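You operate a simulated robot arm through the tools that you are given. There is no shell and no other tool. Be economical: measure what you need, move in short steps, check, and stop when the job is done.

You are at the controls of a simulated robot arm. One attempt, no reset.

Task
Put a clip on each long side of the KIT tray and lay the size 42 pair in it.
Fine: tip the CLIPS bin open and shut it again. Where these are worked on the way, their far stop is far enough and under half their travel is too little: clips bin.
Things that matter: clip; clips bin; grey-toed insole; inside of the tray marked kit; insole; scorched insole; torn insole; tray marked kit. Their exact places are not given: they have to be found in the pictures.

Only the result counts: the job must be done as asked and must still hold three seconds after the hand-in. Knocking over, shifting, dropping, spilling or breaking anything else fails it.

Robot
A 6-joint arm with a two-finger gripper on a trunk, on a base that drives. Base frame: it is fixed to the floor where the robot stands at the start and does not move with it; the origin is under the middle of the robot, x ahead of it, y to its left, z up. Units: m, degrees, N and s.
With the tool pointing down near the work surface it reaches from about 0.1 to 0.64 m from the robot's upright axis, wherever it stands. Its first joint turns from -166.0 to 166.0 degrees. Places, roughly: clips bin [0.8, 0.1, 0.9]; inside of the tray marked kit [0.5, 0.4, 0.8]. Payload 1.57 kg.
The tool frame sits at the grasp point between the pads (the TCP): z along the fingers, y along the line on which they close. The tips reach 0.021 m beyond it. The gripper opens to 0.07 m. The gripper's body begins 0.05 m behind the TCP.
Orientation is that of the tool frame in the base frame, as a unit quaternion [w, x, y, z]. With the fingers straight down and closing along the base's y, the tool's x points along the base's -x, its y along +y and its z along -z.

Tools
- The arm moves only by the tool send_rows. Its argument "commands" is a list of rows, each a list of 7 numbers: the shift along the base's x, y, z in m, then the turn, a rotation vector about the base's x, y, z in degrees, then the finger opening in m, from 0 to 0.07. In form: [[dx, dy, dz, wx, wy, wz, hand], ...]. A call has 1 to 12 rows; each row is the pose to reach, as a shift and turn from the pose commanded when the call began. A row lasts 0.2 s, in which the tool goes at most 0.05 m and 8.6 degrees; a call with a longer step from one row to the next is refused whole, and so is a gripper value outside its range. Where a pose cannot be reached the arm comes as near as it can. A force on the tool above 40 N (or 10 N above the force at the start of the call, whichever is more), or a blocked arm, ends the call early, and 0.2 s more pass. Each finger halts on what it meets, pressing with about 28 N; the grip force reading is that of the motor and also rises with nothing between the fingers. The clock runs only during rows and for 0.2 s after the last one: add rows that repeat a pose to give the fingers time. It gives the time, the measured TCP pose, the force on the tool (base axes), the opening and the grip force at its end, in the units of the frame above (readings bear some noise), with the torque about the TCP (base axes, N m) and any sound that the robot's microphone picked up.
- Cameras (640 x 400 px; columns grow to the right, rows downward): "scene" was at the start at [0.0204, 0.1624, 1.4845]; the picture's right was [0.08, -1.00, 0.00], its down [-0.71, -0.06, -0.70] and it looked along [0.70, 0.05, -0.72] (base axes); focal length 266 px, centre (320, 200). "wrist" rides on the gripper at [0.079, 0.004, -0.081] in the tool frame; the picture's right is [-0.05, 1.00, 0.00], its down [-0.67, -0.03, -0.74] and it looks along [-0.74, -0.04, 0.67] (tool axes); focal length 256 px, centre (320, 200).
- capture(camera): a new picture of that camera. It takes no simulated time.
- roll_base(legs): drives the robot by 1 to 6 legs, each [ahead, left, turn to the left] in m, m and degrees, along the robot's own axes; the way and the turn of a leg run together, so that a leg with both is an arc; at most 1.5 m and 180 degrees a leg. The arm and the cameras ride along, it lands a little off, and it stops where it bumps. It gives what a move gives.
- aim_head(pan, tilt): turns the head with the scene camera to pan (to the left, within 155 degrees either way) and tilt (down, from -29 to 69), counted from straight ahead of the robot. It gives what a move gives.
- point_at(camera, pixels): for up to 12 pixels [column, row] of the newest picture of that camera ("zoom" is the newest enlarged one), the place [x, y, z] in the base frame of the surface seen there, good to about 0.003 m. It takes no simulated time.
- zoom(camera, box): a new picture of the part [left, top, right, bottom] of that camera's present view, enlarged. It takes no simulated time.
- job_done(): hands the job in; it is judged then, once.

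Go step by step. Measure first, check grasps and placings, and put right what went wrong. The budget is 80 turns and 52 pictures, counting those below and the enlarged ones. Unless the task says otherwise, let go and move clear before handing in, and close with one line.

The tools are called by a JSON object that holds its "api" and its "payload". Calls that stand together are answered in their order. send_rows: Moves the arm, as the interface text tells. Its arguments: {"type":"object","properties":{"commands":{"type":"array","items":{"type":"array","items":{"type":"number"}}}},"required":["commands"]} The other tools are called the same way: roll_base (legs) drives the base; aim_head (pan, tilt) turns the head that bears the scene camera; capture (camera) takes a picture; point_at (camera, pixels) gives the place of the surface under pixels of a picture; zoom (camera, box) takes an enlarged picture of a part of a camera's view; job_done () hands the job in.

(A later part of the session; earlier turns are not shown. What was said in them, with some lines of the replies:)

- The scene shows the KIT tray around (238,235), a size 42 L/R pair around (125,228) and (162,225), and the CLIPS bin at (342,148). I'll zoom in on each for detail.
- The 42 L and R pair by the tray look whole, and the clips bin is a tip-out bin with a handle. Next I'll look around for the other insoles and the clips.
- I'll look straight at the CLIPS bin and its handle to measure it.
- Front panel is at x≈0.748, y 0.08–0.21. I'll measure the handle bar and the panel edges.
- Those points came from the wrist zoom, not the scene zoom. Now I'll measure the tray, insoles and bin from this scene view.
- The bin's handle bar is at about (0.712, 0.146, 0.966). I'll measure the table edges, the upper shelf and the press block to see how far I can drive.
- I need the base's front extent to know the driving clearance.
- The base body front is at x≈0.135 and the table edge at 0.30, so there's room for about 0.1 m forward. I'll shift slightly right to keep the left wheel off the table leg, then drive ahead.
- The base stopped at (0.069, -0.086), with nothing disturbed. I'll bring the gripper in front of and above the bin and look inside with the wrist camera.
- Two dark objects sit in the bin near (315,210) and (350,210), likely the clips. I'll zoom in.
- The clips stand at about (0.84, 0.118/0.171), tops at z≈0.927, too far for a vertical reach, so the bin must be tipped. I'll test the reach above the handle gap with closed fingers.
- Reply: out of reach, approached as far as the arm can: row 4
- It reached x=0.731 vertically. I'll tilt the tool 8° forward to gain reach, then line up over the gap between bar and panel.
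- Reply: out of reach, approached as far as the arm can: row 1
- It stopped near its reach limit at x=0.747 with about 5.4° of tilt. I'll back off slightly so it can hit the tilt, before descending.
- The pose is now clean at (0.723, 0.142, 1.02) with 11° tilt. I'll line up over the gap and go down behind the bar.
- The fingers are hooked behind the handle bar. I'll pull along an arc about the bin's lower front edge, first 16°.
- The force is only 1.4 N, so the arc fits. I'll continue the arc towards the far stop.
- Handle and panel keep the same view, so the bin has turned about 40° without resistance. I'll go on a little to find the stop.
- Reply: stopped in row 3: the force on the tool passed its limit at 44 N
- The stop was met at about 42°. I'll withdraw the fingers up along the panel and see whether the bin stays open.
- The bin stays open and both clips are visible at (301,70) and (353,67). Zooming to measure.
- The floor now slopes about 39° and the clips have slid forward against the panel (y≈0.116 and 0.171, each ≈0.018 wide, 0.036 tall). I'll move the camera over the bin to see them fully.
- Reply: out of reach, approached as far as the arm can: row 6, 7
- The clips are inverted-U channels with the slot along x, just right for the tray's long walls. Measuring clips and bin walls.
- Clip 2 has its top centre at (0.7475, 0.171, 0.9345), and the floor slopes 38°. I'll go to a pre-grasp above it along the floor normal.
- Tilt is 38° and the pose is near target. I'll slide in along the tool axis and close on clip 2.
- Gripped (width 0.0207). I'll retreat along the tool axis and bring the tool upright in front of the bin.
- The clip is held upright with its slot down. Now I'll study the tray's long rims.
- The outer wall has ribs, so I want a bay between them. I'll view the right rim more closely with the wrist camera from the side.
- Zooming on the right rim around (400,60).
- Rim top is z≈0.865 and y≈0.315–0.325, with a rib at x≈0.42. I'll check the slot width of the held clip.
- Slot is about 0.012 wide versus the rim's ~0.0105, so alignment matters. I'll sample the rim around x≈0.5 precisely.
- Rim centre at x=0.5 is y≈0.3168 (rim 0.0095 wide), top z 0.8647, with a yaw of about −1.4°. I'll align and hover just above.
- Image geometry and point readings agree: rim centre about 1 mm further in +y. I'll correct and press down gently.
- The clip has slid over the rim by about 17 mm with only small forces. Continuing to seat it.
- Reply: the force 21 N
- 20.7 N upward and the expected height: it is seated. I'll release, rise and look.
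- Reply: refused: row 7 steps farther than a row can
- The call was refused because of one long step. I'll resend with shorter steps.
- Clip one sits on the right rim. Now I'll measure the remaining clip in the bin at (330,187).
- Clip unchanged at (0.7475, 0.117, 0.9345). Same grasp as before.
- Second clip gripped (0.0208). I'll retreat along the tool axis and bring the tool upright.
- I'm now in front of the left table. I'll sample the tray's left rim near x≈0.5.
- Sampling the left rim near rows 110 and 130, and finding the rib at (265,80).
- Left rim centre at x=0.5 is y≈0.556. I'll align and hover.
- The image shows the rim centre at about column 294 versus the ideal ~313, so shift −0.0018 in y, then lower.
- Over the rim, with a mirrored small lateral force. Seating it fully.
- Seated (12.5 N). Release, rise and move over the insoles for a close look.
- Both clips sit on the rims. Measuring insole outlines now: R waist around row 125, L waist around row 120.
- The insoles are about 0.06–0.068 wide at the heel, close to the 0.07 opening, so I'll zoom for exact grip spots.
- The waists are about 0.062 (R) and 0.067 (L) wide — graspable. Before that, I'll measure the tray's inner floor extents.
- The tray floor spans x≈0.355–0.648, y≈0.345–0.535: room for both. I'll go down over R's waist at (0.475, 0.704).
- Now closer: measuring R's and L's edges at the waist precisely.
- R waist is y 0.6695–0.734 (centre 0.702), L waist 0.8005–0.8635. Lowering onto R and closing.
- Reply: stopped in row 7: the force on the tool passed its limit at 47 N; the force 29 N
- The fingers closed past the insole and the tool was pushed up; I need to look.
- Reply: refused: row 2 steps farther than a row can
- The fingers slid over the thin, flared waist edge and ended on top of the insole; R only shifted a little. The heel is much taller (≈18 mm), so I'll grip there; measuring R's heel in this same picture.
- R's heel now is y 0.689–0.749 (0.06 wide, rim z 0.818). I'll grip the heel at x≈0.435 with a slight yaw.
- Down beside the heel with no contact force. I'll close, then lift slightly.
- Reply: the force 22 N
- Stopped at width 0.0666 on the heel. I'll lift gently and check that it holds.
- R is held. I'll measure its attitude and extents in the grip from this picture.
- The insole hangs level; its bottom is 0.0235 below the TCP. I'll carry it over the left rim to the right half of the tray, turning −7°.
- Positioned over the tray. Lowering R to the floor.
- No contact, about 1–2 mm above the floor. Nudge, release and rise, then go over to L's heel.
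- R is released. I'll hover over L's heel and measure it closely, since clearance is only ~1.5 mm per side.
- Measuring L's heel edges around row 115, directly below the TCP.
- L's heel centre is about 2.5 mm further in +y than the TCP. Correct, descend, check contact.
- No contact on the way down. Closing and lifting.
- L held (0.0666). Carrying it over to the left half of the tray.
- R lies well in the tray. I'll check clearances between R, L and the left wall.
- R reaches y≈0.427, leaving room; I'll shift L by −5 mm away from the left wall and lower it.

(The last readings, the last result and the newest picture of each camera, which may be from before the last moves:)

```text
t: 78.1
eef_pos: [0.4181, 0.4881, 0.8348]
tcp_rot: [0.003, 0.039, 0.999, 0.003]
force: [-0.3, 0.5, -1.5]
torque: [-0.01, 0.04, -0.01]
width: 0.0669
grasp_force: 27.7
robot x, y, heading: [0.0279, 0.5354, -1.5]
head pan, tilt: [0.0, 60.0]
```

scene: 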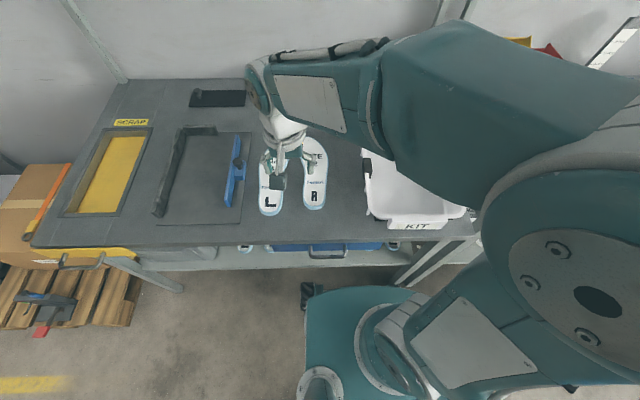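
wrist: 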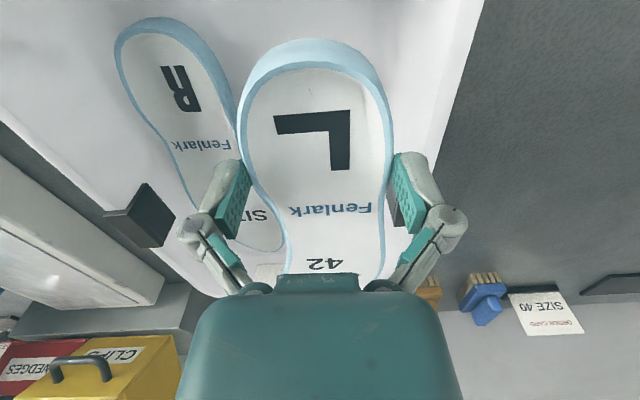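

Release L, rise clear.

{"api": "send_rows", "payload": {"commands": [[0, 0, -0.001, 0, 0, 0, 0.05], [0, 0, -0.001, 0, 0, 0, 0.07], [0, 0, -0.001, 0, 0, 0, 0.07], [0, 0, 0.01, 0, 0, 0, 0.07], [0, 0, 0.04, 0, 0, 0, 0.07], [0, 0, 0.085, 0, 0, 0, 0.07], [0, 0, 0.13, 0, 0, 0, 0.06], [0, 0.03, 0.17, 0, 0, 1, 0.05], [0, 0.07, 0.2, 0, 0, 2, 0.03], [0, 0.11, 0.23, 0, 0, 3, 0.01], [0, 0.15, 0.26, 0, 0, 3, 0], [0, 0.17, 0.28, 0, 0, 3, 0]]}}

{"api": "roll_base", "payload": {"legs": [[-0.06, 0, 1.7], [0, -0.58, 0], [0.04, 0, 0]]}}

```text
t: 80.7
eef_pos: [0.418, 0.6583, 1.114]
tcp_rot: [0.002, 0.013, 1.0, 0.004]
force: [-0.1, -0.3, 0.0]
torque: [-0.03, 0.01, 0.01]
width: 0.0
grasp_force: 27.6
robot x, y, heading: [0.0274, 0.5355, -2.0]
head pan, tilt: [0.0, 60.0]
```

```text
t: 85.0
eef_pos: [0.4008, 0.101, 1.1112]
tcp_rot: [0.003, -0.005, 1.0, 0.003]
force: [-0.2, -0.1, 0.0]
torque: [0.01, 0.01, -0.02]
width: 0.0
grasp_force: 28.4
robot x, y, heading: [0.0171, -0.037, 0.2]
head pan, tilt: [0.0, 60.0]
```

Now to shut the bin: I'll drive to the earlier spot so the reach matches the opening motion.

{"api": "roll_base", "payload": {"legs": [[0, -0.05, 0], [0.05, 0, 0]]}}

```text
t: 86.5
eef_pos: [0.4501, 0.0404, 1.1107]
tcp_rot: [0.003, -0.005, 1.0, 0.005]
force: [0.6, -0.3, -0.2]
torque: [-0.05, 0.02, -0.01]
width: 0.0
grasp_force: 28.3
robot x, y, heading: [0.066, -0.0862, 0.5]
head pan, tilt: [0.0, 60.0]
```

At (0.066, −0.086) again. Bring the closed fingers tilted 50° to a point above the handle gap.

{"api": "send_rows", "payload": {"commands": [[0.02, 0.0175, 0, 0, -8.4, 0, 0], [0.045, 0.035, 0, 0, -16.8, 0, 0], [0.07, 0.0525, -0.01, 0, -25.2, 0, 0], [0.095, 0.07, -0.02, 0, -33.6, 0, 0], [0.12, 0.0875, -0.035, 0, -42, 0, 0], [0.15, 0.105, -0.05, 0, -50, 0, 0], [0.175, 0.105, -0.085, 0, -50, 0, 0], [0.197, 0.105, -0.117, 0, -50, 0, 0], [0.197, 0.105, -0.117, 0, -50, 0, 0]]}}

{"api": "capture", "payload": {"camera": "wrist"}}

```text
t: 88.5
eef_pos: [0.6485, 0.1588, 0.9944]
tcp_rot: [0.425, -0.005, 0.905, -0.002]
force: [1.1, 0.4, 0.4]
torque: [-0.03, -0.01, -0.01]
width: 0.0
grasp_force: 28.2
robot x, y, heading: [0.069, -0.0917, 0.1]
head pan, tilt: [0.0, 60.0]
```

```text
1 pictures are left
```

wrist: 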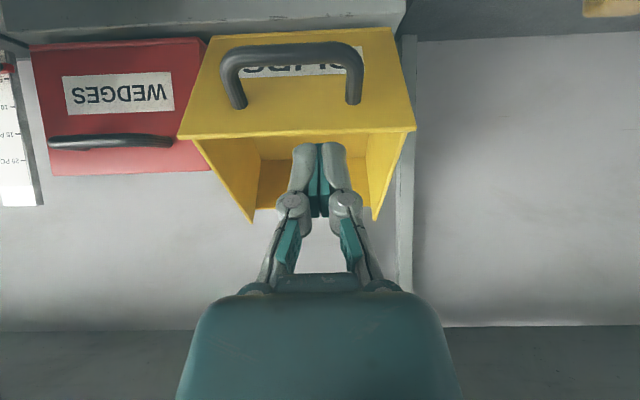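

The bin is still open. I'm 14 mm too far left; measuring bar and panel edge before inserting.

{"api": "point_at", "payload": {"camera": "wrist", "pixels": [[293, 48], [293, 57], [293, 133], [293, 120], [293, 90], [240, 105], [352, 100], [293, 30], [293, 53]]}}

```text
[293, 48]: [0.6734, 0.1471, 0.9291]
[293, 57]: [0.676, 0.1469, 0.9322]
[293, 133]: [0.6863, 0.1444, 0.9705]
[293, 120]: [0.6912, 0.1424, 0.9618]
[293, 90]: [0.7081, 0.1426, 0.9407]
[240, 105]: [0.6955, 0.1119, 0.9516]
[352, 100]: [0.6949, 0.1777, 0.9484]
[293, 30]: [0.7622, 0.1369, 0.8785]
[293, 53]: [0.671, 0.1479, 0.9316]
```

The bar (0.675, 0.927) and panel edge (0.686, 0.9705) are as planned. Slip the fingers into the gap, then check.

{"api": "send_rows", "payload": {"commands": [[-0.003, -0.0135, 0, 0, 0, 0, 0], [0.009, -0.0135, -0.016, 0, 0, 0, 0], [0.021, -0.0135, -0.032, 0, 0, 0, 0], [0.0335, -0.0135, -0.047, 0, 0, 0, 0], [0.0335, -0.0135, -0.047, 0, 0, 0, 0]]}}

```text
t: 89.7
eef_pos: [0.6802, 0.1443, 0.9466]
tcp_rot: [0.425, -0.003, 0.905, -0.003]
force: [0.0, -0.4, -0.5]
torque: [0.01, 0.01, -0.01]
width: 0.0
grasp_force: 28.0
robot x, y, heading: [0.0705, -0.0872, 0.1]
head pan, tilt: [0.0, 60.0]
```

Inside the gap without contact. Running the opening arc backwards to shut the bin.

{"api": "send_rows", "payload": {"commands": [[0.0073, 0.0002, 0.0034, 0, 4.2, 0, 0], [0.0145, 0.0002, 0.0066, 0, 8.4, 0, 0], [0.0194, 0.0002, 0.0101, 0, 12.6, 0, 0], [0.0242, 0.0002, 0.0134, 0, 16.8, 0, 0], [0.0296, 0.0002, 0.0162, 0, 21, 0, 0], [0.0349, 0.0002, 0.0188, 0, 25, 0, 0], [0.0405, 0.0002, 0.0208, 0, 29, 0, 0], [0.0461, 0.0002, 0.0226, 0, 33, 0, 0], [0.0548, 0.0002, 0.0244, 0, 37, 0, 0], [0.0575, 0.0002, 0.0244, 0, 37, 0, 0], [0.0575, 0.0002, 0.0244, 0, 37, 0, 0]]}}

```text
t: 92.1
eef_pos: [0.7375, 0.1467, 0.9681]
tcp_rot: [0.115, -0.006, 0.993, -0.001]
force: [-0.6, 0.3, 0.2]
torque: [0.0, -0.01, -0.03]
width: 0.0
grasp_force: 28.8
robot x, y, heading: [0.0682, -0.0854, 0.2]
head pan, tilt: [0.0, 60.0]
```

The tip is at the closed panel's plane but shows no force yet. I'll push a few mm more to make sure it's shut.

{"api": "send_rows", "payload": {"commands": [[0.003, 0, 0, 0, 0, 0, 0], [0.006, 0, 0, 0, 0, 0, 0], [0.009, 0, 0, 0, 0, 0, 0], [0.009, 0, 0, 0, 0, 0, 0]]}}

```text
t: 92.6
eef_pos: [0.7375, 0.157, 0.9636]
tcp_rot: [0.109, -0.005, 0.994, -0.01]
force: [-2.8, 1.6, -0.5]
torque: [0.13, 0.15, 0.0]
width: 0.0002
grasp_force: 28.2
robot x, y, heading: [0.0676, -0.0926, 0.1]
head pan, tilt: [0.0, 60.0]
stopped in row 2: the force on the tool passed its limit at 44 N (the readings are from after the stop); the commanded pose is now the measured one
```

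Hard stop reached: the bin is shut. Withdraw straight up out of the gap, then back away.

{"api": "send_rows", "payload": {"commands": [[-0.003, -0.006, 0.002, 0, 0, 0, 0], [-0.004, -0.008, 0.015, 0, 0, 0, 0], [-0.004, -0.008, 0.03, 0, 0, 0, 0], [-0.004, -0.008, 0.05, 0, 0, 0, 0], [-0.01, -0.008, 0.08, 0, 0, 0, 0], [-0.04, -0.02, 0.11, 0, 0, 0, 0], [-0.08, -0.04, 0.13, 0, 4, 0, 0], [-0.12, -0.06, 0.14, 0, 8, 0, 0], [-0.16, -0.08, 0.15, 0, 12, 0, 0], [-0.2, -0.1, 0.15, 0, 12, 0, 0], [-0.24, -0.12, 0.15, 0, 12, 0, 0]]}}

{"api": "aim_head", "payload": {"pan": 28, "tilt": 48}}

{"api": "capture", "payload": {"camera": "scene"}}

```text
t: 95.0
eef_pos: [0.4965, 0.0333, 1.1177]
tcp_rot: [0.006, -0.006, 1.0, -0.007]
force: [0.7, 0.3, -0.4]
torque: [0.04, 0.01, -0.01]
width: 0.0
grasp_force: 28.3
robot x, y, heading: [0.0681, -0.0896, 0.3]
head pan, tilt: [0.0, 60.0]
```

```text
t: 96.0
eef_pos: [0.4992, 0.0333, 1.1155]
tcp_rot: [0.006, -0.007, 1.0, -0.007]
force: [-0.6, 0.0, 0.4]
torque: [0.02, -0.01, -0.01]
width: 0.0002
grasp_force: 28.3
robot x, y, heading: [0.0665, -0.0892, 0.2]
head pan, tilt: [28.0, 48.0]
```

```text
0 pictures are left
5 turns are left
```

scene: 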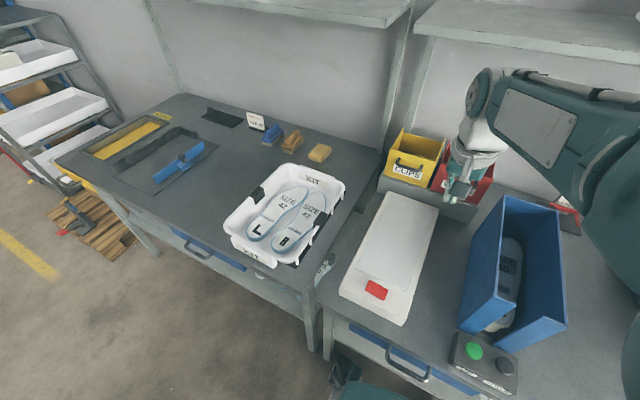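

The tray holds both insoles with a clip on each long side, and the bin looks shut. One last numeric check of the bin face and the insoles.

{"api": "point_at", "payload": {"camera": "scene", "pixels": [[412, 157], [390, 170], [425, 187], [258, 228], [285, 241], [295, 195], [318, 200], [258, 194], [315, 230], [268, 205]]}}

```text
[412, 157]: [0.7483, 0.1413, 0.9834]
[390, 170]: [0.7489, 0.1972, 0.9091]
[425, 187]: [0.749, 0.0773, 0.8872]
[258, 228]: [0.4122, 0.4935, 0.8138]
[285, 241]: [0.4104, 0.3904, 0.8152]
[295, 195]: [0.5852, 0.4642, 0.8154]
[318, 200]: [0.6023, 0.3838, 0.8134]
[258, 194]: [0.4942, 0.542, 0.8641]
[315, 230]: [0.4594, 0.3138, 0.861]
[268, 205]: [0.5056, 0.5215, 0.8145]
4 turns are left
```

The bin's face is upright at x≈0.748, so it is shut, and both insoles lie flat at z≈0.814 on the tray floor. The hand is empty and clear, so I'm handing in.

{"api": "job_done", "payload": {}}

```text
The job is handed in.
```

The KIT tray now has a clip on each long side and the size 42 left and right insoles lying flat inside it, and the CLIPS bin is shut. My first grip on the right insole slipped and nudged it a little on the bench, and I then picked it up by the heel.
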